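You operate a simulated robot arm through the tools that you are given. There is no shell and no other tool. Be economical: measure what you need, move in short steps, check, and stop when the job is done.

You run a simulated two-armed robot. Do the job below in one go: nothing can be reset, and whatever is moved stays where it is left.

Task
Screw the cap back on the rinse water bottle. Take the silver plate on the table top and put it away on the low shelf of the wash bench. Fetch the red plug and set it on the rubber mat on the wash bench. Take the test card that says "3" from the top of the grey cupboard and leave it on the top shelf of the rack. Push the cupboard door shut. Fetch the green motor and stand it on the wooden ledge of the bar frame. Push the middle rack drawer shut. Take the silver angle bracket on the open top of the rack and put it away on the low shelf of the long bench. Take the black cap from the low right shelf of the rack and leave it on the middle left shelf of the rack. Put the small corner plate on the top of the trestle table away on the shelf under the green bench. Open the left drawer of the grey bench, put the left corner plate in the inside of the left drawer of the grey bench, then shut the drawer. Take the white bottle and put it on top of the black spool. The order is free. Set down upright: green motor, silver angle bracket, white bottle.
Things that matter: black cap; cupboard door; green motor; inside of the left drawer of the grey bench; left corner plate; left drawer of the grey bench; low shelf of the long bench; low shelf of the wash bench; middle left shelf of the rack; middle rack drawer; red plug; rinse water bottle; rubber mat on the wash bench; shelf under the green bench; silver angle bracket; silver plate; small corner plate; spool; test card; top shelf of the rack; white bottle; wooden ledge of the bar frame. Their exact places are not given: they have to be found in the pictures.

The check looks at the end state, three seconds after you hand in, the way a careful person would. Anything else that was tipped, shoved, dropped, spilled or broken makes it a failure. A push-on lid holds only when it is set on centred and level and pressed home; a screw cap is set on level and turned clockwise until tight.

Robot
Two 7-joint arms with fingered hands on one trunk, on a base that drives. Base frame: it is fixed to the floor where the robot stands at the start and does not move with it; the origin is under the middle of the robot, x ahead of it, y to its left, z up. Lengths are in mm, angles in rad, forces in N, time in s.
The left shoulder is at the start at [60, 177, 900], the right one opposite. With the tool pointing down near the work surface each hand reaches from about 380 to 680 mm from the robot's upright axis, wherever it stands, measured 20 degrees to its own side. Places, roughly: black cap (5x5x2 cm) [6300, 1000, 600]; cupboard door [5300, 2900, 500]; green motor [4500, 3250, 1000]; inside of the left drawer of the grey bench [-400, -1000, 700]; left corner plate (9x6x4 cm) [100, 3100, 200]; left drawer of the grey bench [-400, -900, 700]; low shelf of the long bench [-1200, 1800, 200]; low shelf of the wash bench [5000, -1100, 300]; middle left shelf of the rack [6200, 2000, 1000]; middle rack drawer [6000, 1800, 1500]; red plug (2x2x3 cm) [1200, 100, 800]; rinse water bottle [750, -250, 750]; rubber mat on the wash bench (26x20 cm) [5180, -940, 860]; shelf under the green bench [100, 3200, 200]; silver angle bracket (6x5x6 cm) [6200, 900, 1000]; silver plate (12x8x2 cm) [1000, 100, 800]; small corner plate (6x6x4 cm) [1900, 3200, 800]; spool (7x7x5 cm) [-1400, 1800, 900]; test card [5250, 3250, 1000]; top shelf of the rack [6200, 2000, 1700]; white bottle (6x6x16 cm) [-1300, 2100, 900]; wooden ledge of the bar frame (72x16 cm) [3140, 3380, 740]. Payload 4 kg a hand.
The tool frame of a hand sits at the grasp point between the pads (the TCP): z along the fingers, y along the line on which they close. The tips reach 37 mm beyond it. The gripper opens to 124 mm. The gripper's body begins 43 mm behind the TCP. The gripper is a hand of 3 fingers: y runs from the thumb to the fingers, the wrist lies at [-15, -108, -202] in the tool frame, and closing takes about 1.5 s.
Orientation is that of the tool frame in the base frame, as a unit quaternion [x, y, z, w]. With the fingers straight down and the wrist toward the robot, the tool's x, y and z point along [0, 1, 0], [1, 0, 0] and [0, 0, -1] of the base frame.

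Tools
- The arms move only by the tool send_rows. It takes "left_deltas", "right_deltas" or both (then of equal length, played together; a hand with none holds still); each is a list of rows, each a list of 2 entries, a list of its own where there are three numbers: the shift along the base's x, y, z in mm, then the turn, a rotation vector about the base's x, y, z in degrees. In form: [[[tx, ty, tz], [rx, ry, rz]], ...]. A call has 1 to 12 rows; each row shifts and turns the commanded pose from where the row before left it. "left_jaw" and "right_jaw" are, for a hand that has rows, the closure, from 0 (fully open) to 1 (shut), set as the call begins (left out, the last holds). Each row takes 0.2 s and may step no farther than 50 mm and 0.15 rad from the row before; otherwise, or with a gripper value out of range, the whole call is refused. A pose out of reach is approached as far as the arm can. The call stops where the force on the tool passes 40 N (or 10 N more than at its start, if that is more) or the arm is blocked; 0.2 s more then pass. The fingers move at their own pace (about 72 mm/s each) and stop on an object; they squeeze with about 31 N. The grip force told is the motor's: it shows also when the fingers shut on nothing. Time passes only in rows, and 0.2 s behind the last, so rows that do not move let the fingers close. The reply holds the time, the measured pose of the TCP, the force on the tool along the base axes, the opening and the grip force, in the units named above and with some noise, with the torque about the TCP (base axes, N m) and any sound that the robot's microphone picked up.
- Cameras (640 x 400 px; columns grow to the right, rows downward): "scene" is now at [27.5, -55.2, 1542.7]; the picture's right is [-0.69, -0.72, 0.00], its down [-0.53, 0.51, -0.68] and it looks along [0.49, -0.47, -0.74] (base axes); focal length 214 px, centre (320, 200). "left" rides on the left gripper at [-64, -76, -137] in its tool frame; the picture's right is [-0.84, -0.26, 0.48], its down [0.48, -0.76, 0.43] and it looks along [0.26, 0.60, 0.76] (tool axes); focal length 256 px, centre (320, 200). "right" rides on the right gripper at [64, -76, -137] in its tool frame; the picture's right is [-0.84, 0.26, -0.48], its down [-0.48, -0.76, 0.43] and it looks along [-0.26, 0.60, 0.76] (tool axes); focal length 256 px, centre (320, 200).
- capture(camera): a new picture of that camera. It takes no simulated time.
- raise_lower(by): slides the trunk up (or, below 0, down) by that many mm; the arms and the scene camera ride with it, the base frame stays. It gives what a move gives, with no picture.
- base_move(legs): drives the robot by 1 to 6 legs, each [ahead, left, turn to the left] in mm, mm and rad, along the robot's own axes; the way and the turn of a leg run together, so that a leg with both is an arc; at most 1500 mm and 3.142 rad a leg. The arms and the cameras ride along, it lands a little off, and it stops where it bumps. It gives what a move gives.
- curl_fingers(index, middle, thumb_bend, thumb_turn, hand): sets how far each is bent, from 0 (flat) to 1 (curled in); at 0.3 the hand is open as for a grip, at 0.7 the pads meet at the TCP. One left out holds its place. A second passes; each finger stops where it meets its share of the squeeze, and holds until it gets a number again. A gripper value or a shape takes the hand back. It gives what a move gives, with no picture; readings hold the bend of each and the force on the fingers (four entries, about 0 where the hand has none), thumb and palm. thumb_turn goes from beside the hand (0) to across from the fingers (1), as for a grip.
- grasp_type(shape, hand): the hand has 3 fingers and takes this shape, open, in about a second: jaw (thumb against the fingers, like two jaws); tri (thumb and two fingers); tip (a fingertip pinch); poke (one finger out to press); point (the index stretched); flat (the hand flat); cup (the hand cupped); fist (a fist). The gripper value then closes the fingers along that shape, each until it touches; the sizes above hold for jaw. It gives what a move gives, with no picture.
- aim_head(pan, tilt): turns the head with the scene camera to pan (to the left, within 1.501 rad either way) and tilt (down, from -0.506 to 1.204), counted from straight ahead of the robot. It gives what a move gives.
- point_at(camera, pixels): for up to 12 pixels [column, row] of the newest picture of that camera ("zoom" is the newest enlarged one), the place [x, y, z] in the base frame of the surface seen there, good to about 3 mm. It takes no simulated time.
- enlarge(camera, box): a new picture of the part [left, top, right, bottom] of that camera's present view, enlarged. It takes no simulated time.
- job_done(): hands the job in; it is judged then, once.

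Work in short steps. Measure before you move; look again where a grasp or a placing could have gone wrong, and mend it. You have 371 turns and 322 pictures in all, those below and enlarged ones among them. Open the grippers and draw the arms clear of the work before you hand the job in, unless the task says otherwise; then end with one line.

The tools are called after ">>>" by a JSON object that holds its "name" and its "arguments". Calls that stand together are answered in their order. send_rows: Moves the arms, as the interface text tells. Its arguments: {"type":"object","properties":{"left_deltas":{"type":"array","items":{"type":"array"}},"left_jaw":{"type":"number"},"right_deltas":{"type":"array","items":{"type":"array"}},"right_jaw":{"type":"number"}},"required":[]} The other tools are called the same way: raise_lower (by) slides the trunk up or down; grasp_type (shape, hand) gives the hand a shape; curl_fingers (index, middle, thumb_bend, thumb_turn, hand) moves the fingers one by one; base_move (legs) drives the base; aim_head (pan, tilt) turns the head that bears the scene camera; capture (camera) takes a picture; point_at (camera, pixels) gives the place of the surface under pixels of a picture; enlarge (camera, box) takes an enlarged picture of a part of a camera's view; job_done () hands the job in.

At the start:

```text
t: 0.0
left_ee_pos: [518.3, -44.1, 1225.0]
left_tool_rot: [0.707, 0.707, 0.0, 0.0]
left_wrist_force: [-0.2, 0.2, -0.7]
left_torque: [-0.02, 0.0, 0.03]
left_finger_gap: 123.7
left_grasp_force: 0.1
left_shape: jaw
left_bend: [0.3, 0.3, 0.3, 0.98]
left_finger forces: [0.1, 0.0, 0.1, 0.1, 0.0, 0.1]
right_ee_pos: [326.7, -491.3, 1216.8]
right_tool_rot: [0.707, 0.707, 0.0, 0.0]
right_wrist_force: [-0.2, 0.0, -1.0]
right_torque: [0.01, 0.02, 0.01]
right_finger_gap: 123.4
right_grasp_force: 0.0
right_shape: jaw
right_bend: [0.3, 0.3, 0.3, 0.98]
right_finger forces: [0.1, 0.0, 0.0, 0.0, 0.0, 0.0]
trunk travel left (down, up): [-425.0, 165.0]
robot x, y, heading: [-0.5, -3.8, 0.005]
head pan, tilt: [-0.766, 0.829]
```

scene: 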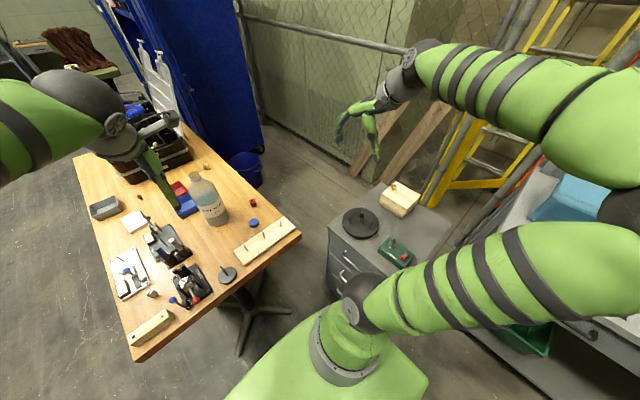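
right: 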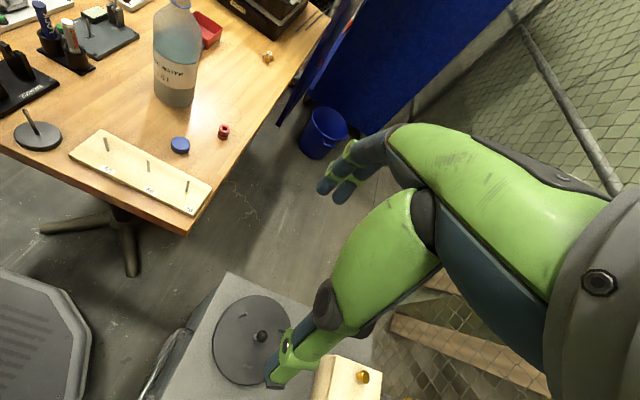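
left: 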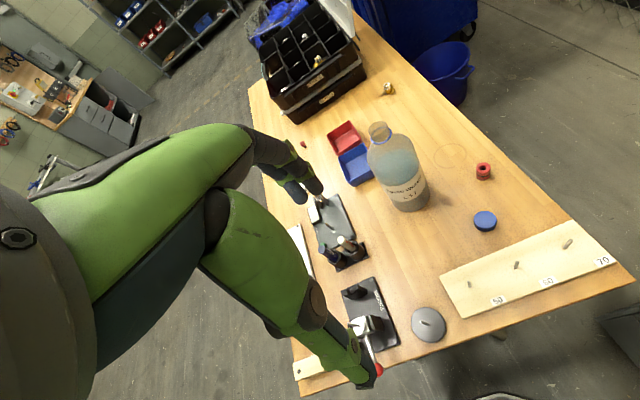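

The scene picture shows the bottle at (207,200), a blue cap at (253,224), and assorted items. I measure some of these.

>>> {"name": "point_at", "arguments": {"camera": "left", "pixels": [[484, 220], [484, 171], [378, 128], [412, 200], [303, 144], [388, 90], [428, 324], [345, 137], [560, 250], [300, 240], [340, 220], [370, 330]]}}

>>> {"name": "enlarge", "arguments": {"camera": "left", "box": [240, 60, 560, 260]}}

>>> {"name": "enlarge", "arguments": {"camera": "scene", "box": [70, 130, 310, 360]}}

```text
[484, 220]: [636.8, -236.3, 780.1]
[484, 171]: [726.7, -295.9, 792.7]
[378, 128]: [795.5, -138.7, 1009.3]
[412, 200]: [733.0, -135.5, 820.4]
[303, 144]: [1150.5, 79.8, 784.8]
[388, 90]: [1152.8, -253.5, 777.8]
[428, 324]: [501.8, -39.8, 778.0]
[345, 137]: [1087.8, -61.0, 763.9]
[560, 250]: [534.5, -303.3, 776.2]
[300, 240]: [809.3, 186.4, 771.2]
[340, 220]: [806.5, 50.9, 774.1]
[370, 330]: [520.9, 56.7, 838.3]
```

```text
2.00 times, centred on (400, 160) of left
```

zoom: 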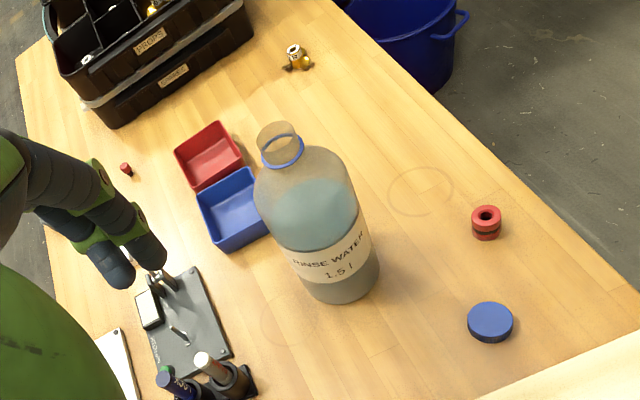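

```text
1.74 times, centred on (190, 245) of scene
```

zoom: 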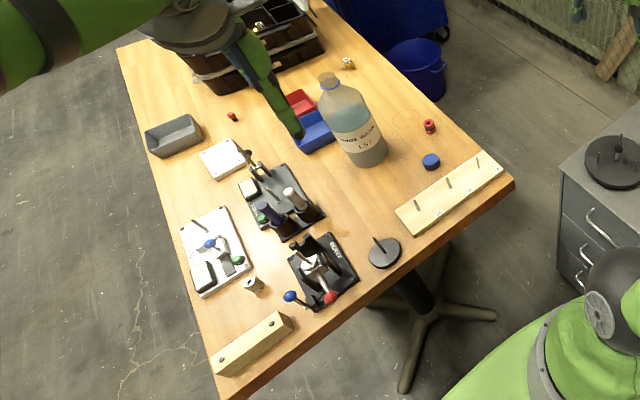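

I measure the table edge, the silver plate candidates, and look closer at the cap and plate.

>>> {"name": "point_at", "arguments": {"camera": "scene", "pixels": [[135, 221], [129, 272], [104, 208], [152, 293], [253, 224], [299, 236], [135, 358], [140, 198], [75, 160], [227, 273], [253, 222], [290, 140]]}}

>>> {"name": "enlarge", "arguments": {"camera": "scene", "box": [90, 170, 190, 250]}}

>>> {"name": "enlarge", "arguments": {"camera": "right", "box": [130, 80, 260, 180]}}

```text
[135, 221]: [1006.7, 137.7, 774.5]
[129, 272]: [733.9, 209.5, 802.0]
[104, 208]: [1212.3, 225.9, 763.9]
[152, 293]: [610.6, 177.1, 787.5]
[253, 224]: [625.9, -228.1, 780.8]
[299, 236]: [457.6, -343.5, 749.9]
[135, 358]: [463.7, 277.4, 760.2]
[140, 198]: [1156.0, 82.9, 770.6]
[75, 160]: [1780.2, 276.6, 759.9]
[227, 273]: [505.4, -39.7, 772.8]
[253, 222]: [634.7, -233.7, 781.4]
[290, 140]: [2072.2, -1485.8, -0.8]
```

```text
5.00 times, centred on (140, 210) of scene
```

zoom: 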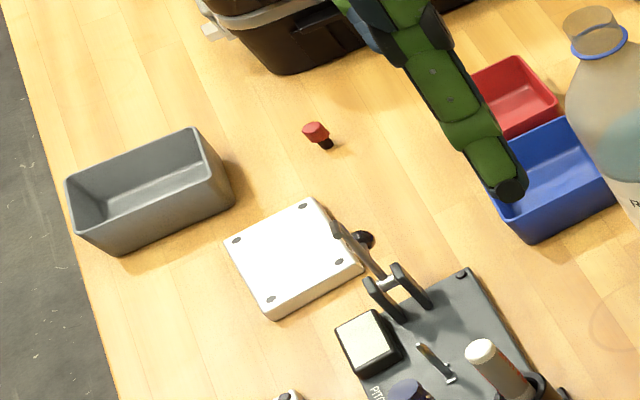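

```text
4.00 times, centred on (195, 130) of right
```

zoom: 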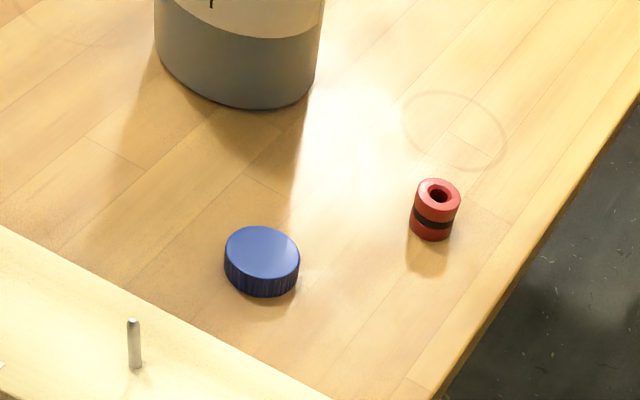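

The cap lies top-up at (630,-232), table top ~763. I drive ahead 150 mm (table edge is at x≈460) and aim the head at the bottle.

>>> {"name": "base_move", "arguments": {"legs": [[150, 0, 0]]}}

>>> {"name": "aim_head", "arguments": {"pan": -0.35, "tilt": 0.75}}

>>> {"name": "capture", "arguments": {"camera": "scene"}}

>>> {"name": "capture", "arguments": {"camera": "right"}}

```text
t: 1.4
left_ee_pos: [670.5, -43.7, 1225.7]
left_tool_rot: [0.708, 0.706, 0.0, -0.001]
left_wrist_force: [0.3, -0.5, 0.1]
left_torque: [0.01, 0.02, 0.0]
left_finger_gap: 123.8
left_grasp_force: 0.0
left_shape: jaw
left_bend: [0.3, 0.3, 0.3, 0.98]
left_finger forces: [0.1, 0.0, 0.0, 0.1, 0.1, 0.0]
right_ee_pos: [478.0, -492.0, 1215.6]
right_tool_rot: [0.708, 0.706, -0.001, 0.0]
right_wrist_force: [0.6, 1.1, 1.0]
right_torque: [0.0, 0.0, -0.01]
right_finger_gap: 123.6
right_grasp_force: 0.2
right_shape: jaw
right_bend: [0.3, 0.3, 0.3, 0.98]
right_finger forces: [0.0, 0.1, 0.0, 0.0, 0.0, 0.1]
trunk travel left (down, up): [-425.0, 165.0]
robot x, y, heading: [148.9, -2.6, -0.004]
head pan, tilt: [-0.766, 0.829]
```

```text
t: 2.2
left_ee_pos: [668.6, -44.4, 1226.0]
left_tool_rot: [0.708, 0.707, 0.0, 0.0]
left_wrist_force: [0.2, 0.5, 0.4]
left_torque: [0.04, 0.0, 0.0]
left_finger_gap: 123.8
left_grasp_force: 0.1
left_shape: jaw
left_bend: [0.3, 0.3, 0.3, 0.98]
left_finger forces: [0.0, 0.0, 0.1, 0.0, 0.0, 0.1]
right_ee_pos: [477.3, -491.9, 1217.8]
right_tool_rot: [0.708, 0.706, 0.0, 0.0]
right_wrist_force: [0.5, -0.2, 0.5]
right_torque: [-0.01, 0.01, 0.0]
right_finger_gap: 123.9
right_grasp_force: 0.0
right_shape: jaw
right_bend: [0.3, 0.3, 0.3, 0.98]
right_finger forces: [0.0, 0.1, 0.1, 0.0, 0.0, 0.1]
trunk travel left (down, up): [-425.0, 165.0]
robot x, y, heading: [149.3, 2.2, 0.0]
head pan, tilt: [-0.351, 0.75]
```

```text
314 pictures are left
```

scene: 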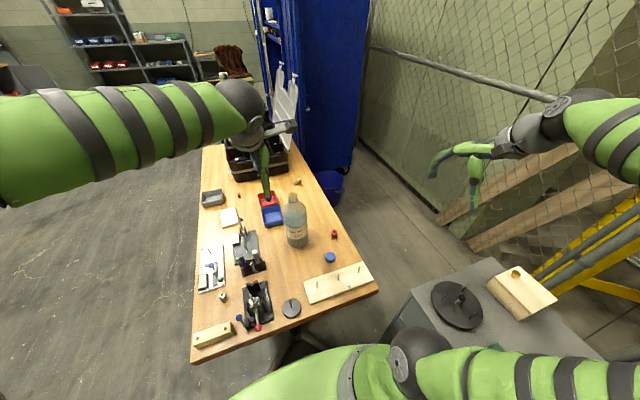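

```text
313 pictures are left
```

right: 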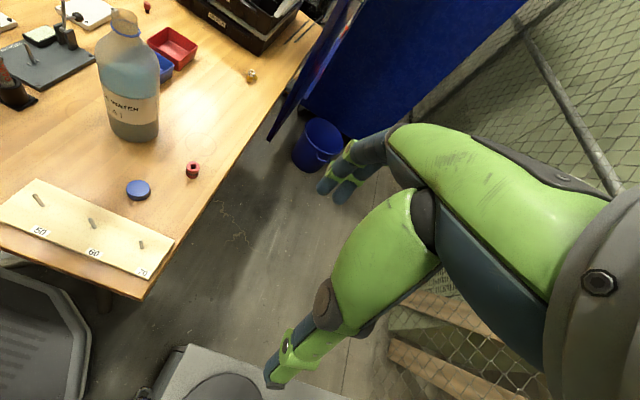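

I measure the cap, bottle neck and the robot's base plate edge (lower left of the right picture).

>>> {"name": "enlarge", "arguments": {"camera": "right", "box": [70, 0, 230, 210]}}

>>> {"name": "point_at", "arguments": {"camera": "right", "pixels": [[138, 189], [129, 188], [147, 190], [138, 183], [138, 195], [85, 330], [50, 275], [132, 12], [116, 12], [138, 25], [125, 33], [135, 128]]}}

```text
1.90 times, centred on (150, 105) of right
```

zoom: 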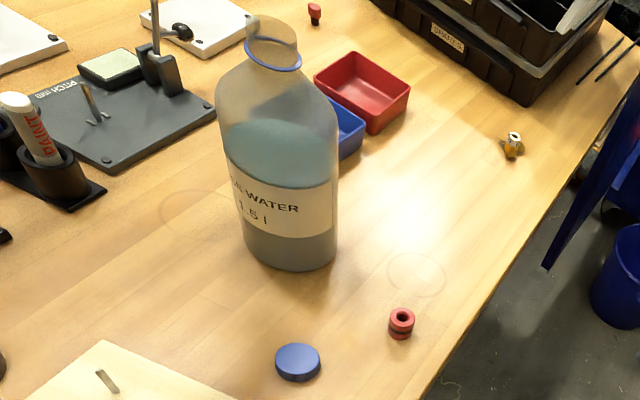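

```text
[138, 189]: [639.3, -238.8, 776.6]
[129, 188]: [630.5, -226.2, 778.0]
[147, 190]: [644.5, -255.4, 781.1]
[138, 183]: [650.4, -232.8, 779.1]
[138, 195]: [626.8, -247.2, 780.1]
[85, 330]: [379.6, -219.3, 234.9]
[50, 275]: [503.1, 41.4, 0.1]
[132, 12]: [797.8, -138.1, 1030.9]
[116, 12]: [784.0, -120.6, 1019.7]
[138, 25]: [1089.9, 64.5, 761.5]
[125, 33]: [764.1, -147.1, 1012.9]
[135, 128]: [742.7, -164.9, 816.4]
```

Cap centre ≈ (638,-240), top 780. I bring the right hand over it with the jaw half closed, stopping at z≈960 for a check.

>>> {"name": "send_rows", "arguments": {"right_deltas": [[[23, 36, -30], [0, 0, 0]], [[23, 36, -30], [0, 0, 0]], [[23, 36, -30], [0, 0, 0]], [[23, 36, -30], [0, 0, 0]], [[23, 36, -30], [0, 0, 0]], [[23, 36, -35], [0, 0, 0]], [[23, 36, -35], [0, 0, 0]], [[0, 0, -37], [0, 0, 0]]], "right_jaw": 0.4}}

>>> {"name": "capture", "arguments": {"camera": "right"}}

```text
refused: row 1 steps farther than a row can; nothing moved
```

```text
311 pictures are left
```

right: 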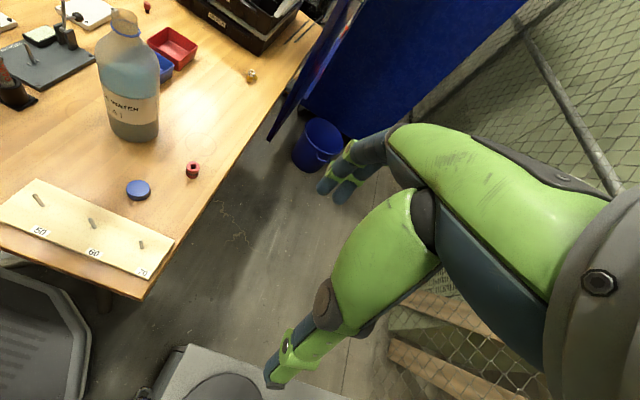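

The step is limited to 50 mm in norm; I use smaller steps.

>>> {"name": "send_rows", "arguments": {"right_deltas": [[[20, 31, -30], [0, 0, 0]], [[20, 31, -30], [0, 0, 0]], [[20, 31, -30], [0, 0, 0]], [[20, 31, -30], [0, 0, 0]], [[20, 32, -30], [0, 0, 0]], [[20, 32, -30], [0, 0, 0]], [[20, 32, -30], [0, 0, 0]], [[21, 32, -30], [0, 0, 0]]], "right_jaw": 0.4}}

>>> {"name": "capture", "arguments": {"camera": "right"}}

```text
t: 4.0
left_ee_pos: [669.9, -47.1, 1225.3]
left_tool_rot: [0.708, 0.706, -0.001, -0.001]
left_wrist_force: [-0.3, 0.1, 0.1]
left_torque: [0.01, -0.01, -0.01]
left_finger_gap: 123.8
left_grasp_force: 0.1
left_shape: jaw
left_bend: [0.3, 0.3, 0.3, 0.98]
left_finger forces: [0.1, 0.0, 0.0, 0.0, 0.1, 0.0]
right_ee_pos: [638.0, -243.1, 975.8]
right_tool_rot: [0.709, 0.705, 0.0, -0.003]
right_wrist_force: [0.6, -0.1, 1.8]
right_torque: [0.01, 0.05, 0.01]
right_finger_gap: 74.6
right_grasp_force: 0.1
right_shape: jaw
right_bend: [0.38, 0.42, 0.53, 0.99]
right_finger forces: [0.0, 0.1, 0.0, 0.1, 0.0, 0.0]
trunk travel left (down, up): [-425.0, 165.0]
robot x, y, heading: [150.5, 0.3, -0.005]
head pan, tilt: [-0.351, 0.75]
```

```text
310 pictures are left
```

right: 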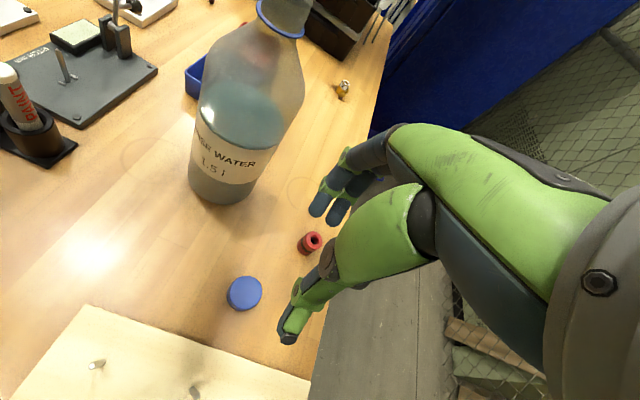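

Now the cap is at (243,293) in the right picture; I measure its edges.

>>> {"name": "point_at", "arguments": {"camera": "right", "pixels": [[244, 291], [228, 292], [260, 288], [244, 278], [244, 305], [230, 195], [289, 335], [320, 212], [310, 242]]}}

```text
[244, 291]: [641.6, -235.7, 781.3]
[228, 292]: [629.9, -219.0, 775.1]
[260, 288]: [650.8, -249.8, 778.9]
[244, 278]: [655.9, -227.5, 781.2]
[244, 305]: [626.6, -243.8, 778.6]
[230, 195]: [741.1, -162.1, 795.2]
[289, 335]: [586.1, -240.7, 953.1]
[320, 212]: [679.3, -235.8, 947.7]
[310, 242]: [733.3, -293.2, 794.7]
```

Cap centre ≈ (641,-235). I descend to TCP z≈806 above it.

>>> {"name": "send_rows", "arguments": {"right_deltas": [[[3, 8, -40], [0, 0, 0]], [[0, 0, -45], [0, 0, 0]], [[0, 0, -40], [0, 0, 0]], [[0, 0, -25], [0, 0, 0]], [[0, 0, -18], [0, 0, 0]]]}}

>>> {"name": "capture", "arguments": {"camera": "right"}}

```text
t: 5.2
left_ee_pos: [669.2, -43.2, 1225.4]
left_tool_rot: [0.708, 0.706, 0.0, 0.0]
left_wrist_force: [0.3, -0.1, -0.3]
left_torque: [0.01, 0.01, 0.0]
left_finger_gap: 123.8
left_grasp_force: 0.0
left_shape: jaw
left_bend: [0.3, 0.3, 0.3, 0.98]
left_finger forces: [0.0, 0.0, 0.0, 0.1, 0.0, 0.0]
right_ee_pos: [641.0, -233.6, 807.4]
right_tool_rot: [0.708, 0.706, 0.0, -0.001]
right_wrist_force: [1.1, 0.4, 0.2]
right_torque: [0.0, 0.03, 0.01]
right_finger_gap: 74.4
right_grasp_force: 0.1
right_shape: jaw
right_bend: [0.38, 0.42, 0.53, 0.99]
right_finger forces: [0.0, 0.0, 0.1, 0.0, 0.1, 0.1]
trunk travel left (down, up): [-425.0, 165.0]
robot x, y, heading: [149.9, -0.9, -0.0]
head pan, tilt: [-0.351, 0.75]
```

```text
309 pictures are left
```

right: 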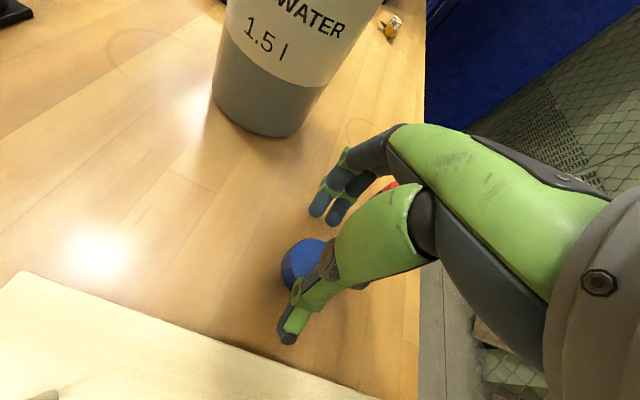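

I measure the thumb and finger tip heights relative to the cap.

>>> {"name": "enlarge", "arguments": {"camera": "right", "box": [240, 170, 400, 360]}}

>>> {"name": "point_at", "arguments": {"camera": "right", "pixels": [[287, 340], [320, 214], [335, 222], [305, 260], [300, 300], [285, 318]]}}

```text
2.11 times, centred on (320, 265) of right
```

zoom: 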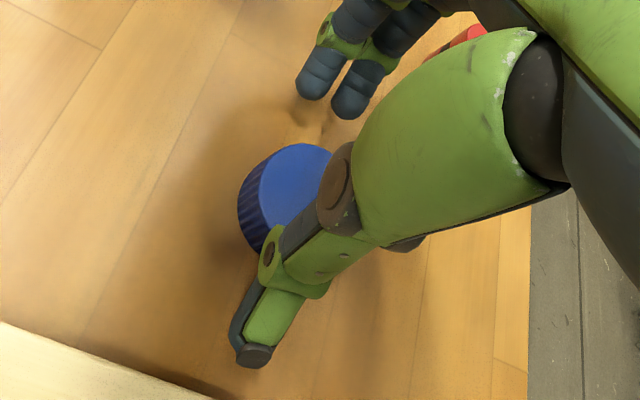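

```text
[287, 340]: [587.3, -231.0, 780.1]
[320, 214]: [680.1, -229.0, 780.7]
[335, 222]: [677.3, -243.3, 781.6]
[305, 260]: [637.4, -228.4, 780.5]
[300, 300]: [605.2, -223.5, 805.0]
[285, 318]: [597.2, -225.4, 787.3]
```

Tips are ~25–30 mm below the TCP; I lower 7 mm and close on the cap.

>>> {"name": "send_rows", "arguments": {"right_deltas": [[[0, 0, -7], [0, 0, 0]]]}}

>>> {"name": "send_rows", "arguments": {"right_deltas": [[[0, 0, 0], [0, 0, 0]], [[0, 0, 0], [0, 0, 0]], [[0, 0, 0], [0, 0, 0]], [[0, 0, 0], [0, 0, 0]], [[0, 0, 0], [0, 0, 0]], [[0, 0, 0], [0, 0, 0]], [[0, 0, 0], [0, 0, 0]]], "right_jaw": 1}}

>>> {"name": "enlarge", "arguments": {"camera": "right", "box": [240, 170, 400, 360]}}

```text
t: 5.7
left_ee_pos: [668.8, -43.5, 1226.5]
left_tool_rot: [0.708, 0.706, 0.0, 0.0]
left_wrist_force: [-0.9, -0.5, -0.5]
left_torque: [0.01, -0.02, 0.02]
left_finger_gap: 123.6
left_grasp_force: 0.1
left_shape: jaw
left_bend: [0.3, 0.3, 0.3, 0.98]
left_finger forces: [0.1, 0.1, 0.0, 0.0, 0.1, 0.0]
right_ee_pos: [640.8, -233.0, 800.0]
right_tool_rot: [0.708, 0.706, 0.0, 0.0]
right_wrist_force: [0.4, -0.3, -0.4]
right_torque: [0.03, 0.01, -0.01]
right_finger_gap: 74.6
right_grasp_force: 0.0
right_shape: jaw
right_bend: [0.38, 0.42, 0.53, 0.99]
right_finger forces: [0.0, 0.0, 0.0, 0.0, 0.0, 0.0]
trunk travel left (down, up): [-425.0, 165.0]
robot x, y, heading: [147.6, 5.0, -0.006]
head pan, tilt: [-0.351, 0.75]
```

```text
t: 7.2
left_ee_pos: [668.8, -43.1, 1225.5]
left_tool_rot: [0.707, 0.707, 0.0, 0.001]
left_wrist_force: [-0.3, -0.3, 0.3]
left_torque: [0.03, 0.01, 0.01]
left_finger_gap: 123.8
left_grasp_force: 0.1
left_shape: jaw
left_bend: [0.3, 0.3, 0.3, 0.98]
left_finger forces: [0.0, 0.0, 0.1, 0.0, 0.0, 0.0]
right_ee_pos: [640.1, -231.9, 802.4]
right_tool_rot: [0.707, 0.707, 0.0, 0.0]
right_wrist_force: [-2.6, 3.0, 5.7]
right_torque: [0.05, -0.04, 0.01]
right_finger_gap: 35.6
right_grasp_force: 31.6
right_shape: jaw
right_bend: [0.54, 0.53, 0.62, 1.0]
right_finger forces: [15.8, 12.3, 0.1, 0.1, 30.5, 0.1]
trunk travel left (down, up): [-425.0, 165.0]
robot x, y, heading: [153.0, -1.9, -0.002]
head pan, tilt: [-0.351, 0.75]
```

```text
2.11 times, centred on (320, 265) of right
```

zoom: 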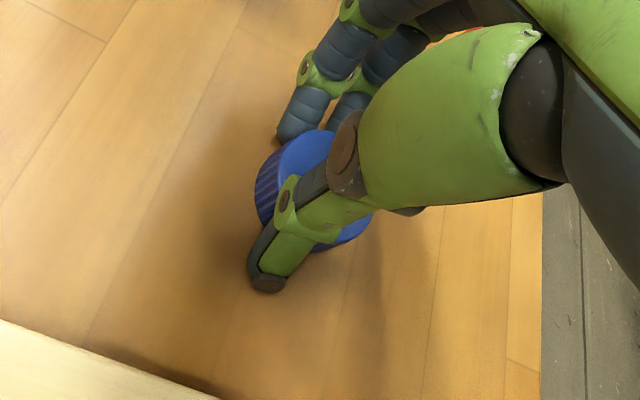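

The cap is held (31 N). I lift straight up to z≈1110.

>>> {"name": "send_rows", "arguments": {"right_deltas": [[[0, 0, 20], [0, 0, 0]], [[0, 0, 40], [0, 0, 0]], [[0, 0, 45], [0, 0, 0]], [[0, 0, 45], [0, 0, 0]], [[0, 0, 45], [0, 0, 0]], [[0, 0, 45], [0, 0, 0]], [[0, 0, 40], [0, 0, 0]], [[0, 0, 30], [0, 0, 0]]]}}

>>> {"name": "capture", "arguments": {"camera": "right"}}

>>> {"name": "capture", "arguments": {"camera": "left"}}

```text
t: 9.1
left_ee_pos: [668.4, -43.7, 1224.5]
left_tool_rot: [0.708, 0.706, 0.0, 0.001]
left_wrist_force: [0.8, 0.4, 0.1]
left_torque: [-0.04, -0.04, -0.02]
left_finger_gap: 123.8
left_grasp_force: 0.0
left_shape: jaw
left_bend: [0.3, 0.3, 0.3, 0.98]
left_finger forces: [0.1, 0.1, 0.0, 0.0, 0.0, 0.0]
right_ee_pos: [640.4, -233.1, 1112.6]
right_tool_rot: [0.708, 0.707, 0.0, 0.0]
right_wrist_force: [0.5, -0.3, -0.1]
right_torque: [-0.01, -0.01, -0.01]
right_finger_gap: 34.1
right_grasp_force: 30.9
right_shape: jaw
right_bend: [0.55, 0.53, 0.63, 1.0]
right_finger forces: [13.9, 12.9, 0.0, 0.0, 27.7, 0.0]
trunk travel left (down, up): [-425.0, 165.0]
robot x, y, heading: [153.4, -1.7, 0.001]
head pan, tilt: [-0.351, 0.75]
```

```text
306 pictures are left
```

right: 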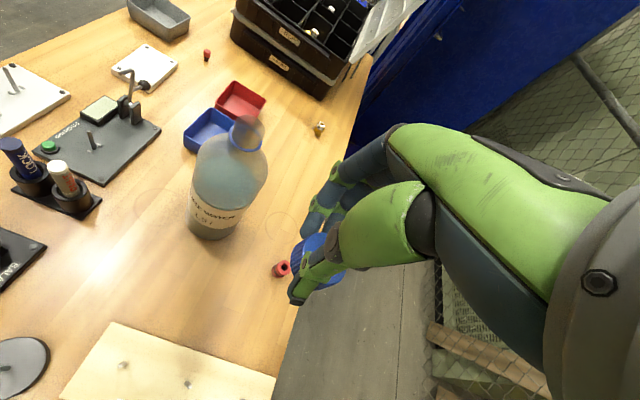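

```text
305 pictures are left
```

left: 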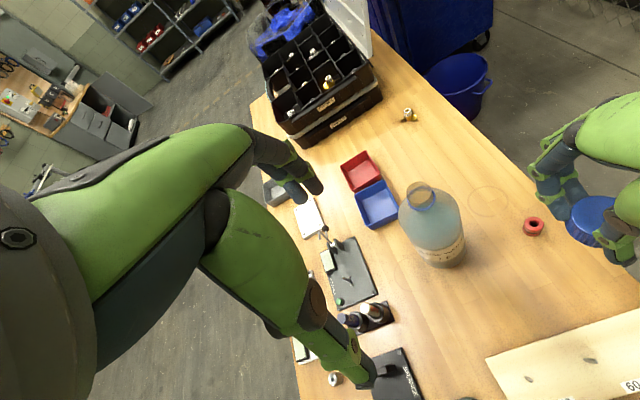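

I move the left hand 200 mm outward to make room and zoom in on the bottle neck from both hand cameras.

>>> {"name": "enlarge", "arguments": {"camera": "left", "box": [380, 165, 480, 275]}}

>>> {"name": "enlarge", "arguments": {"camera": "right", "box": [200, 105, 280, 165]}}

>>> {"name": "send_rows", "arguments": {"left_deltas": [[[0, 40, 0], [0, 0, 0]], [[0, 40, 0], [0, 0, 0]], [[0, 40, 0], [0, 0, 0]], [[0, 40, 0], [0, 0, 0]], [[0, 40, 0], [0, 0, 0]]]}}

>>> {"name": "capture", "arguments": {"camera": "left"}}

```text
3.64 times, centred on (430, 220) of left
```

zoom: 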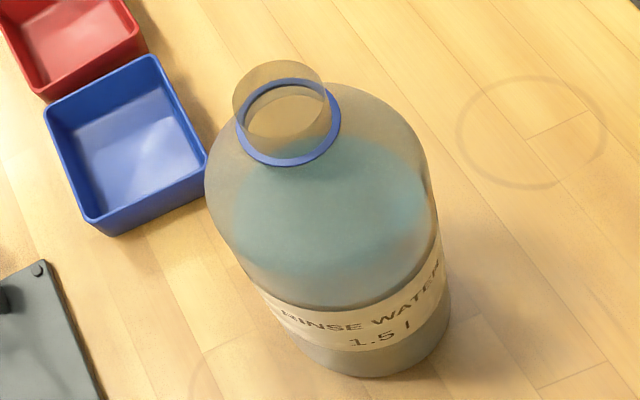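

```text
6.67 times, centred on (240, 135) of right
```

zoom: 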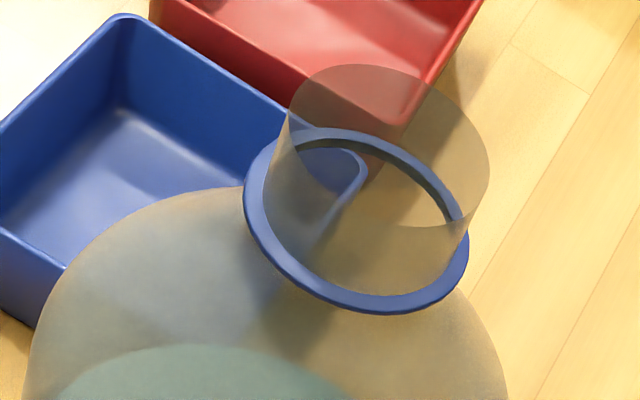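

```text
t: 10.2
left_ee_pos: [669.9, 156.1, 1225.6]
left_tool_rot: [0.708, 0.706, -0.001, 0.0]
left_wrist_force: [-0.5, -0.1, -0.7]
left_torque: [-0.03, -0.02, 0.01]
left_finger_gap: 123.8
left_grasp_force: 0.1
left_shape: jaw
left_bend: [0.3, 0.3, 0.3, 0.98]
left_finger forces: [0.0, 0.0, 0.0, 0.0, 0.1, 0.0]
right_ee_pos: [642.1, -230.7, 1111.2]
right_tool_rot: [0.709, 0.706, -0.001, -0.001]
right_wrist_force: [1.5, 0.7, 0.7]
right_torque: [0.05, 0.02, 0.01]
right_finger_gap: 34.1
right_grasp_force: 31.2
right_shape: jaw
right_bend: [0.55, 0.53, 0.63, 1.0]
right_finger forces: [14.0, 13.0, 0.0, 0.1, 27.7, 0.0]
trunk travel left (down, up): [-425.0, 165.0]
robot x, y, heading: [151.0, 4.1, -0.001]
head pan, tilt: [-0.351, 0.75]
```

```text
302 pictures are left
```

left: 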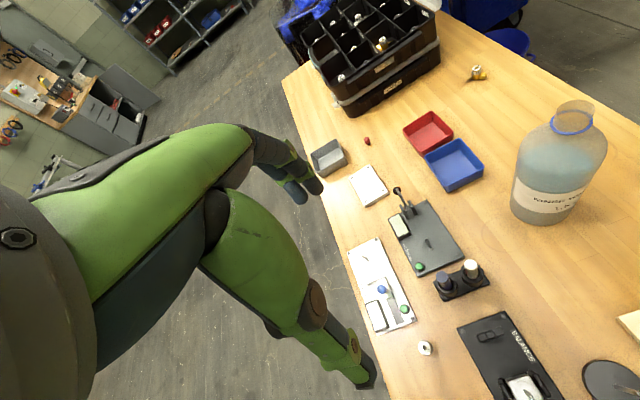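

I measure the blue ring and the neck rim in the last zoomed picture.

>>> {"name": "point_at", "arguments": {"camera": "zoom", "pixels": [[249, 190], [465, 255], [380, 307], [335, 130], [380, 222], [330, 75], [485, 165], [295, 105], [420, 130], [300, 270], [440, 290], [425, 160]]}}

```text
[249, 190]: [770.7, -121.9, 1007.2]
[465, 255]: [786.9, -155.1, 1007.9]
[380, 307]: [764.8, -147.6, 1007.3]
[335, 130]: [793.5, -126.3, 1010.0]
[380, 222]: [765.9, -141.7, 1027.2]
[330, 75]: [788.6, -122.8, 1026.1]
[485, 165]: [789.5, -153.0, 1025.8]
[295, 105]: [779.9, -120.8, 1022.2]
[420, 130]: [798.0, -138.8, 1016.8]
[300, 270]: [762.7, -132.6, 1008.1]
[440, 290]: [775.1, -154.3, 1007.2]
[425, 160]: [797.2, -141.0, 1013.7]
```

Neck centre ≈ (781,-138), rim z≈1027. I move the cap above it at z≈1112 and view from the left camera.

>>> {"name": "send_rows", "arguments": {"right_deltas": [[[35, 24, 0], [0, 0, 0]], [[35, 23, 0], [0, 0, 0]], [[35, 23, 0], [0, 0, 0]], [[35, 23, 0], [0, 0, 0]], [[0, 0, 0], [0, 0, 0]]]}}

>>> {"name": "enlarge", "arguments": {"camera": "left", "box": [480, 40, 640, 160]}}

>>> {"name": "enlarge", "arguments": {"camera": "right", "box": [240, 180, 400, 330]}}

>>> {"name": "enlarge", "arguments": {"camera": "scene", "box": [230, 120, 390, 260]}}

```text
t: 11.4
left_ee_pos: [669.9, 154.6, 1224.7]
left_tool_rot: [0.707, 0.707, 0.0, 0.0]
left_wrist_force: [-0.3, -0.5, 0.0]
left_torque: [-0.01, 0.0, 0.01]
left_finger_gap: 123.5
left_grasp_force: 0.1
left_shape: jaw
left_bend: [0.3, 0.3, 0.3, 0.98]
left_finger forces: [0.1, 0.0, 0.0, 0.1, 0.0, 0.1]
right_ee_pos: [780.9, -138.5, 1111.6]
right_tool_rot: [0.708, 0.706, 0.001, 0.0]
right_wrist_force: [-0.6, -0.5, -0.4]
right_torque: [-0.02, 0.01, -0.01]
right_finger_gap: 33.6
right_grasp_force: 30.7
right_shape: jaw
right_bend: [0.55, 0.53, 0.63, 1.0]
right_finger forces: [14.1, 13.2, 0.0, 0.1, 27.6, 0.0]
trunk travel left (down, up): [-425.0, 165.0]
robot x, y, heading: [148.3, -0.4, -0.002]
head pan, tilt: [-0.351, 0.75]
```

```text
3.33 times, centred on (560, 100) of left
```

zoom: 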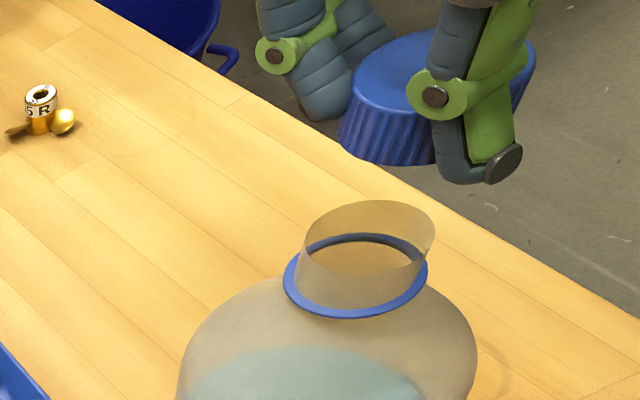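

```text
2.67 times, centred on (320, 255) of right
```

zoom: 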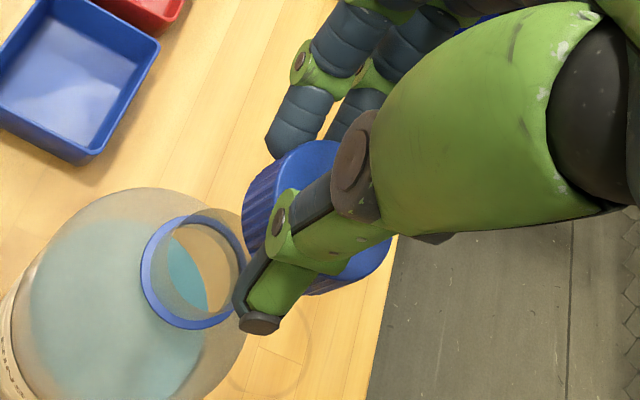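

```text
2.86 times, centred on (310, 190) of scene
```

zoom: 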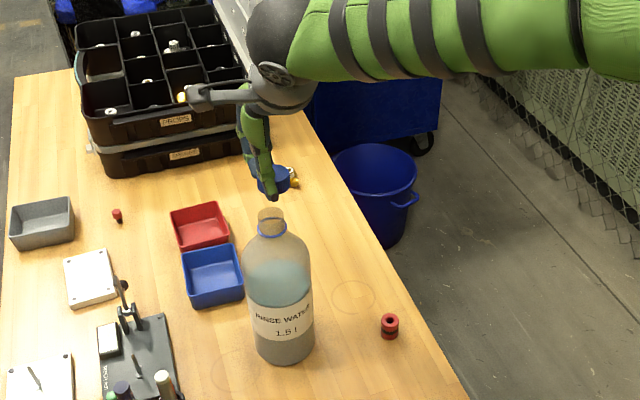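

I zoom tightly on the cap in the left camera and measure its outline.

>>> {"name": "enlarge", "arguments": {"camera": "left", "box": [550, 35, 630, 105]}}

>>> {"name": "point_at", "arguments": {"camera": "zoom", "pixels": [[125, 250], [240, 110], [225, 300], [170, 120], [130, 150], [300, 80], [470, 170], [480, 100], [150, 280], [290, 310], [500, 130], [460, 200]]}}

```text
5.71 times, centred on (590, 70) of left
```

zoom: 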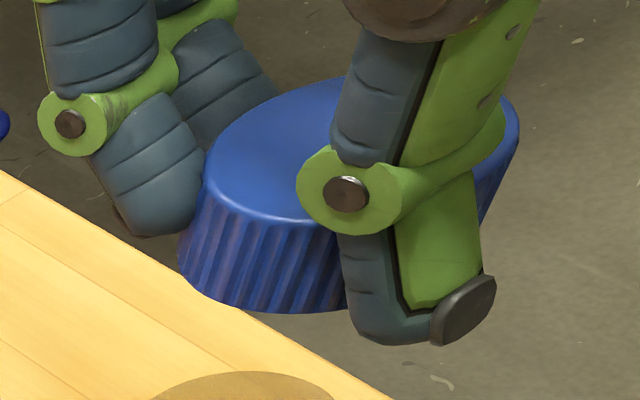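

```text
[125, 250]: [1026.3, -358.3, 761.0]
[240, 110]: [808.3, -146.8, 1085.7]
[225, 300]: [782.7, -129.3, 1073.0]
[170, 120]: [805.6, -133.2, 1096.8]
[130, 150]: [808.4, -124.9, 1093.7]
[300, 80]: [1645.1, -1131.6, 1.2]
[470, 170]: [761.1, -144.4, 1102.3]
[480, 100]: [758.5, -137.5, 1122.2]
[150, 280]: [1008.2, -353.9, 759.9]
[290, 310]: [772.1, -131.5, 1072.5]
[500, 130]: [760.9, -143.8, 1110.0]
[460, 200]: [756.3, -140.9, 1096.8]
```

>>> {"name": "point_at", "arguments": {"camera": "zoom", "pixels": [[208, 170], [230, 212], [270, 220], [315, 220], [220, 140], [290, 98], [330, 85], [507, 110], [513, 140], [190, 270], [250, 270], [330, 290]]}}

```text
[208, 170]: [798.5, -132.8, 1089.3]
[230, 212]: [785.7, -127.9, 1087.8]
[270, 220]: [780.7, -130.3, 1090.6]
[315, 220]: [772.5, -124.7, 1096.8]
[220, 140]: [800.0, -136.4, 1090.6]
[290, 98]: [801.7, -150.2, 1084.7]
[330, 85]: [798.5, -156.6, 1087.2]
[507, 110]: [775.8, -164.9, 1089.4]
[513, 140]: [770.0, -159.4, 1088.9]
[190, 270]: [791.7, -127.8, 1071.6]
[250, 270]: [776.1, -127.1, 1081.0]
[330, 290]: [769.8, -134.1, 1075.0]
```

The cap seems at (784,-147) vs neck (781,-138). I measure the neck with the same left camera for consistency.

>>> {"name": "enlarge", "arguments": {"camera": "left", "box": [545, 90, 617, 140]}}

>>> {"name": "point_at", "arguments": {"camera": "zoom", "pixels": [[60, 310], [130, 360], [250, 375], [370, 345], [430, 270], [425, 200], [70, 250], [120, 320], [330, 130], [200, 130], [110, 170], [420, 150]]}}

```text
8.00 times, centred on (581, 115) of left
```

zoom: 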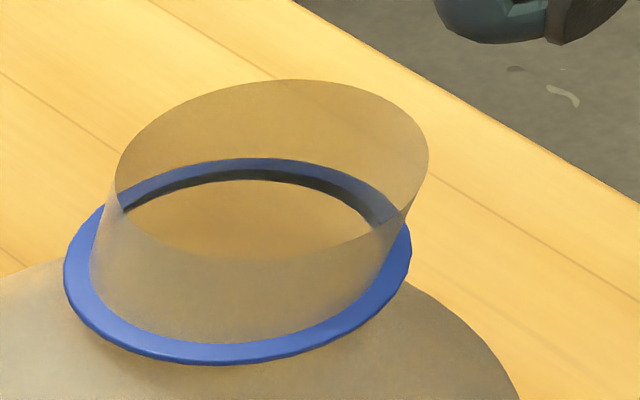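

```text
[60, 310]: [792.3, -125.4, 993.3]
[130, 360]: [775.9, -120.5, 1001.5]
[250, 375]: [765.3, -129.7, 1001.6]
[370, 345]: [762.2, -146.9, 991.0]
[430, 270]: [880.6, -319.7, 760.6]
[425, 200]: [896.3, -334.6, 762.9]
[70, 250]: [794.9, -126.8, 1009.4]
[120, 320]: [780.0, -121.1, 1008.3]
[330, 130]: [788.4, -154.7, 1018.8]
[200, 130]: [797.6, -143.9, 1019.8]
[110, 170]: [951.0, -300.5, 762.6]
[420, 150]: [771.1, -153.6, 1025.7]
```

I cross-check the cap centre with the right camera.

>>> {"name": "enlarge", "arguments": {"camera": "right", "box": [290, 225, 350, 295]}}

>>> {"name": "point_at", "arguments": {"camera": "zoom", "pixels": [[120, 180], [180, 80], [160, 120], [250, 40], [330, 20], [130, 220], [480, 330], [470, 370], [420, 380], [100, 250], [500, 300], [380, 390]]}}

```text
5.71 times, centred on (320, 260) of right
```

zoom: 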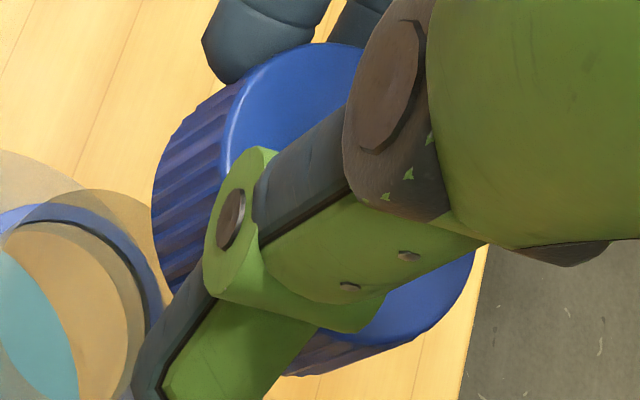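

```text
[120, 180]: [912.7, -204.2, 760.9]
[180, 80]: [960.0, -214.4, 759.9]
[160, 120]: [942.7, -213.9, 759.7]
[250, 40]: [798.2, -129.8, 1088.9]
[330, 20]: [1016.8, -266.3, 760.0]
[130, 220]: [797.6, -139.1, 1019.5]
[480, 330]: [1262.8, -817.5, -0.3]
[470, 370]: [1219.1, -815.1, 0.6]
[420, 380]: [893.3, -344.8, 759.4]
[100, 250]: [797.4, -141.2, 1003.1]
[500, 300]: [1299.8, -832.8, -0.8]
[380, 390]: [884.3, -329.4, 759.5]
```

>>> {"name": "point_at", "arguments": {"camera": "zoom", "pixels": [[228, 130], [235, 90], [260, 62], [310, 47], [345, 48], [470, 262], [455, 295], [425, 325], [385, 343], [300, 100], [400, 310], [440, 280]]}}

```text
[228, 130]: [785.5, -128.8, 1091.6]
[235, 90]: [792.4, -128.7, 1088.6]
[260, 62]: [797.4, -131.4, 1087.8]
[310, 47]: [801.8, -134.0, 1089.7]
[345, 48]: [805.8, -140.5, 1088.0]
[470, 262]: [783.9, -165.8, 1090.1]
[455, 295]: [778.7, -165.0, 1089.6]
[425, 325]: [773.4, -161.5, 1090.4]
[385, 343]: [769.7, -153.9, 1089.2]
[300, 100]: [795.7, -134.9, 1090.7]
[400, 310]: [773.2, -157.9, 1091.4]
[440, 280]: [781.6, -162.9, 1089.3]
```

Both cameras agree: cap ≈ (785.5,-147), neck (781,-138.5). I shift (-4.5,+8.5) and lower to just above the rim.

>>> {"name": "send_rows", "arguments": {"right_deltas": [[[-4.5, 8.5, 0], [0, 0, 0]], [[0, 0, -15], [0, 0, 0]], [[0, 0, -15], [0, 0, 0]], [[0, 0, -8], [0, 0, 0]], [[0, 0, 0], [0, 0, 0]]]}}

>>> {"name": "enlarge", "arguments": {"camera": "left", "box": [530, 50, 630, 130]}}

>>> {"name": "enlarge", "arguments": {"camera": "scene", "box": [270, 160, 330, 220]}}

```text
t: 12.7
left_ee_pos: [671.5, 154.4, 1225.6]
left_tool_rot: [0.708, 0.706, 0.0, 0.0]
left_wrist_force: [-0.3, -0.2, -0.3]
left_torque: [-0.01, -0.03, -0.05]
left_finger_gap: 123.8
left_grasp_force: 0.1
left_shape: jaw
left_bend: [0.3, 0.3, 0.3, 0.98]
left_finger forces: [0.0, 0.0, 0.1, 0.1, 0.0, 0.0]
right_ee_pos: [774.8, -130.9, 1073.7]
right_tool_rot: [0.708, 0.706, -0.001, 0.0]
right_wrist_force: [-0.6, 0.7, -0.5]
right_torque: [0.02, 0.01, 0.0]
right_finger_gap: 33.9
right_grasp_force: 31.3
right_shape: jaw
right_bend: [0.55, 0.53, 0.63, 1.0]
right_finger forces: [14.3, 13.4, 0.1, 0.0, 27.5, 0.0]
trunk travel left (down, up): [-425.0, 165.0]
robot x, y, heading: [150.7, -3.3, -0.006]
head pan, tilt: [-0.351, 0.75]
```

```text
5.00 times, centred on (580, 90) of left
```

zoom: 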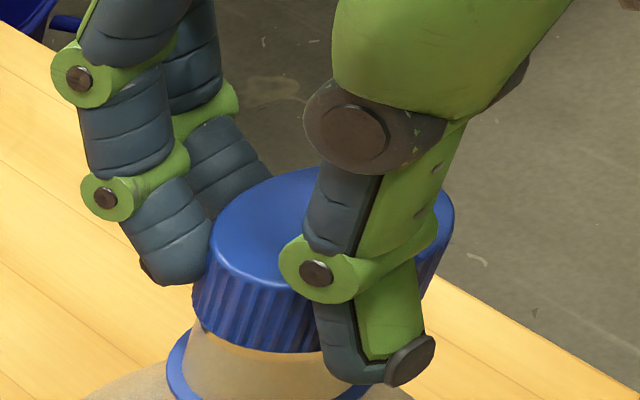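

```text
6.67 times, centred on (300, 190) of scene
```

zoom: 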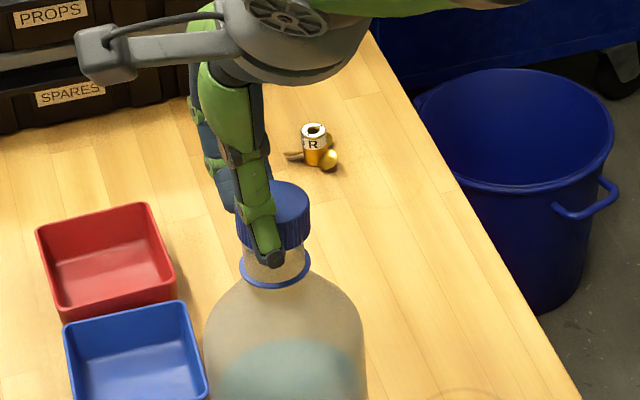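

Alignment looks good (cap 237–310 vs ring 240–310 in the scene zoom). I lower in small steps until contact.

>>> {"name": "send_rows", "arguments": {"right_deltas": [[[0, 0, -3], [0, 0, 0]], [[0, 0, -3], [0, 0, 0]], [[0, 0, -3], [0, 0, 0]], [[0, 0, -2], [0, 0, 0]]]}}

```text
t: 13.7
left_ee_pos: [670.1, 155.6, 1225.0]
left_tool_rot: [0.708, 0.707, 0.0, 0.0]
left_wrist_force: [-0.1, -0.3, 0.2]
left_torque: [-0.04, -0.01, -0.02]
left_finger_gap: 123.7
left_grasp_force: 0.1
left_shape: jaw
left_bend: [0.3, 0.3, 0.3, 0.98]
left_finger forces: [0.0, 0.0, 0.0, 0.0, 0.0, 0.1]
right_ee_pos: [775.6, -130.6, 1064.1]
right_tool_rot: [0.708, 0.707, 0.001, 0.002]
right_wrist_force: [0.6, 1.3, 14.3]
right_torque: [0.15, 0.03, -0.02]
right_finger_gap: 31.0
right_grasp_force: 31.3
right_shape: jaw
right_bend: [0.56, 0.53, 0.63, 1.0]
right_finger forces: [15.2, 12.7, 0.0, 0.0, 26.4, 0.2]
trunk travel left (down, up): [-425.0, 165.0]
robot x, y, heading: [150.1, -0.4, -0.001]
head pan, tilt: [-0.351, 0.75]
```

Contact with 14 N at TCP z≈1064. I turn clockwise 60° about the cap axis while keeping light pressure.

>>> {"name": "send_rows", "arguments": {"right_deltas": [[[1.31, 0.65, -0.1], [0, 0, -8.5]], [[1.39, 0.45, -0.1], [0, 0, -8.5]], [[1.44, 0.24, -0.1], [0, 0, -8.5]], [[1.46, 0.02, -0.1], [0, 0, -8.5]], [[1.45, -0.2, -0.1], [0, 0, -8.5]], [[1.4, -0.41, -0.1], [0, 0, -8.5]], [[1.33, -0.61, -0.1], [0, 0, -8.5]]]}}

>>> {"name": "enlarge", "arguments": {"camera": "left", "box": [530, 50, 630, 130]}}

>>> {"name": "enlarge", "arguments": {"camera": "scene", "box": [270, 160, 330, 220]}}

```text
t: 15.2
left_ee_pos: [671.0, 154.4, 1223.9]
left_tool_rot: [0.707, 0.707, 0.0, 0.0]
left_wrist_force: [-0.3, 0.2, -0.6]
left_torque: [-0.01, 0.01, -0.01]
left_finger_gap: 123.7
left_grasp_force: 0.0
left_shape: jaw
left_bend: [0.3, 0.3, 0.3, 0.98]
left_finger forces: [0.0, 0.0, 0.0, 0.0, 0.0, 0.0]
right_ee_pos: [786.2, -131.7, 1061.8]
right_tool_rot: [0.966, 0.26, 0.0, 0.0]
right_wrist_force: [1.3, 0.1, -0.5]
right_torque: [0.0, -0.04, 0.06]
right_finger_gap: 16.3
right_grasp_force: 30.4
right_shape: jaw
right_bend: [0.74, 0.61, 0.77, 1.0]
right_finger forces: [0.0, 1.2, 0.0, 0.0, 0.0, 0.0]
trunk travel left (down, up): [-425.0, 165.0]
robot x, y, heading: [148.2, -0.1, -0.003]
head pan, tilt: [-0.351, 0.75]
```

```text
5.00 times, centred on (580, 90) of left
```

zoom: 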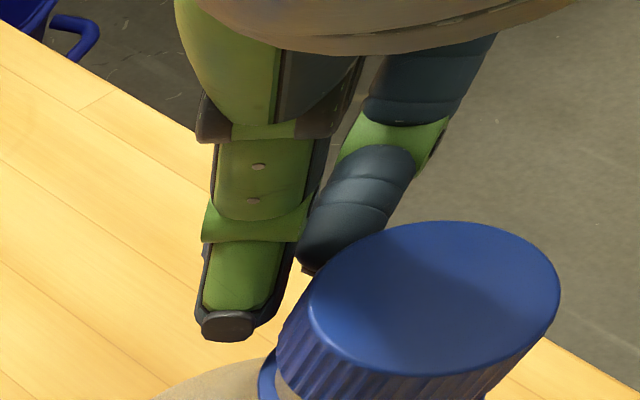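

```text
6.67 times, centred on (300, 190) of scene
```

zoom: 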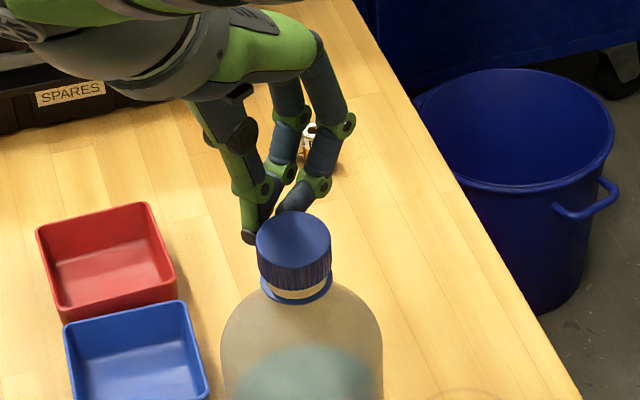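

The off-centre grip squeezed out, but the cap rests on the neck. I open, raise the hand, and re-measure.

>>> {"name": "send_rows", "arguments": {"right_deltas": [[[0, 6, 10], [0, 0, 0]], [[0, 5, 30], [0, 0, 0]], [[0, 0, 40], [0, 0, 0]], [[0, 0, 40], [0, 0, 0]], [[0, 0, 0], [0, 0, 0]]], "right_jaw": 0.4}}

>>> {"name": "enlarge", "arguments": {"camera": "left", "box": [540, 90, 640, 160]}}

>>> {"name": "enlarge", "arguments": {"camera": "scene", "box": [280, 180, 340, 230]}}

>>> {"name": "point_at", "arguments": {"camera": "zoom", "pixels": [[130, 50], [80, 40], [150, 40], [115, 75], [115, 15]]}}

```text
t: 16.4
left_ee_pos: [670.6, 154.1, 1224.4]
left_tool_rot: [0.708, 0.706, 0.0, -0.001]
left_wrist_force: [-0.5, 0.1, 0.1]
left_torque: [0.02, 0.01, 0.01]
left_finger_gap: 123.7
left_grasp_force: 0.2
left_shape: jaw
left_bend: [0.3, 0.3, 0.3, 0.98]
left_finger forces: [0.0, 0.0, 0.1, 0.0, 0.0, 0.1]
right_ee_pos: [783.9, -119.6, 1183.9]
right_tool_rot: [0.965, 0.261, 0.0, 0.0]
right_wrist_force: [0.1, 0.0, 0.2]
right_torque: [-0.07, -0.04, -0.02]
right_finger_gap: 73.8
right_grasp_force: 0.0
right_shape: jaw
right_bend: [0.38, 0.42, 0.53, 0.99]
right_finger forces: [0.0, 0.1, 0.0, 0.1, 0.1, 0.0]
trunk travel left (down, up): [-425.0, 165.0]
robot x, y, heading: [148.0, -4.2, -0.003]
head pan, tilt: [-0.351, 0.75]
```

```text
5.71 times, centred on (590, 125) of left
```

zoom: 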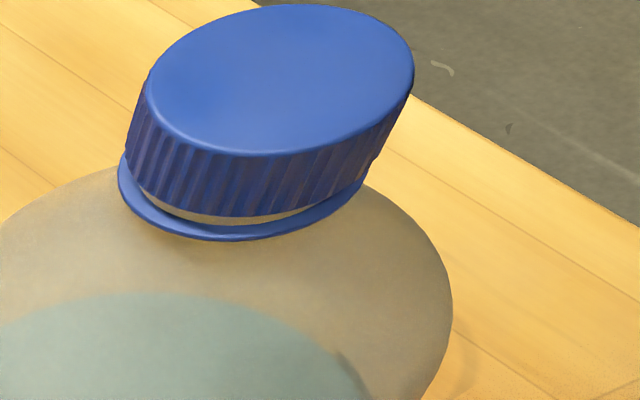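

```text
8.00 times, centred on (310, 205) of scene
```

zoom: 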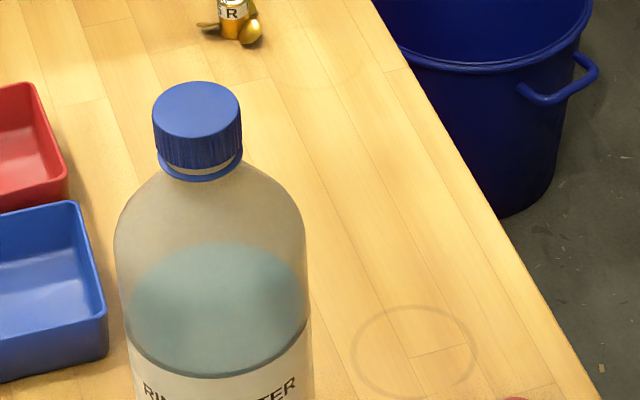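

```text
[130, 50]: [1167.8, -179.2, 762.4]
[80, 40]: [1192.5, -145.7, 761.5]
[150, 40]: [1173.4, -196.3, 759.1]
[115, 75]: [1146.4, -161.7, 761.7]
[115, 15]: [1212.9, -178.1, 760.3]
```

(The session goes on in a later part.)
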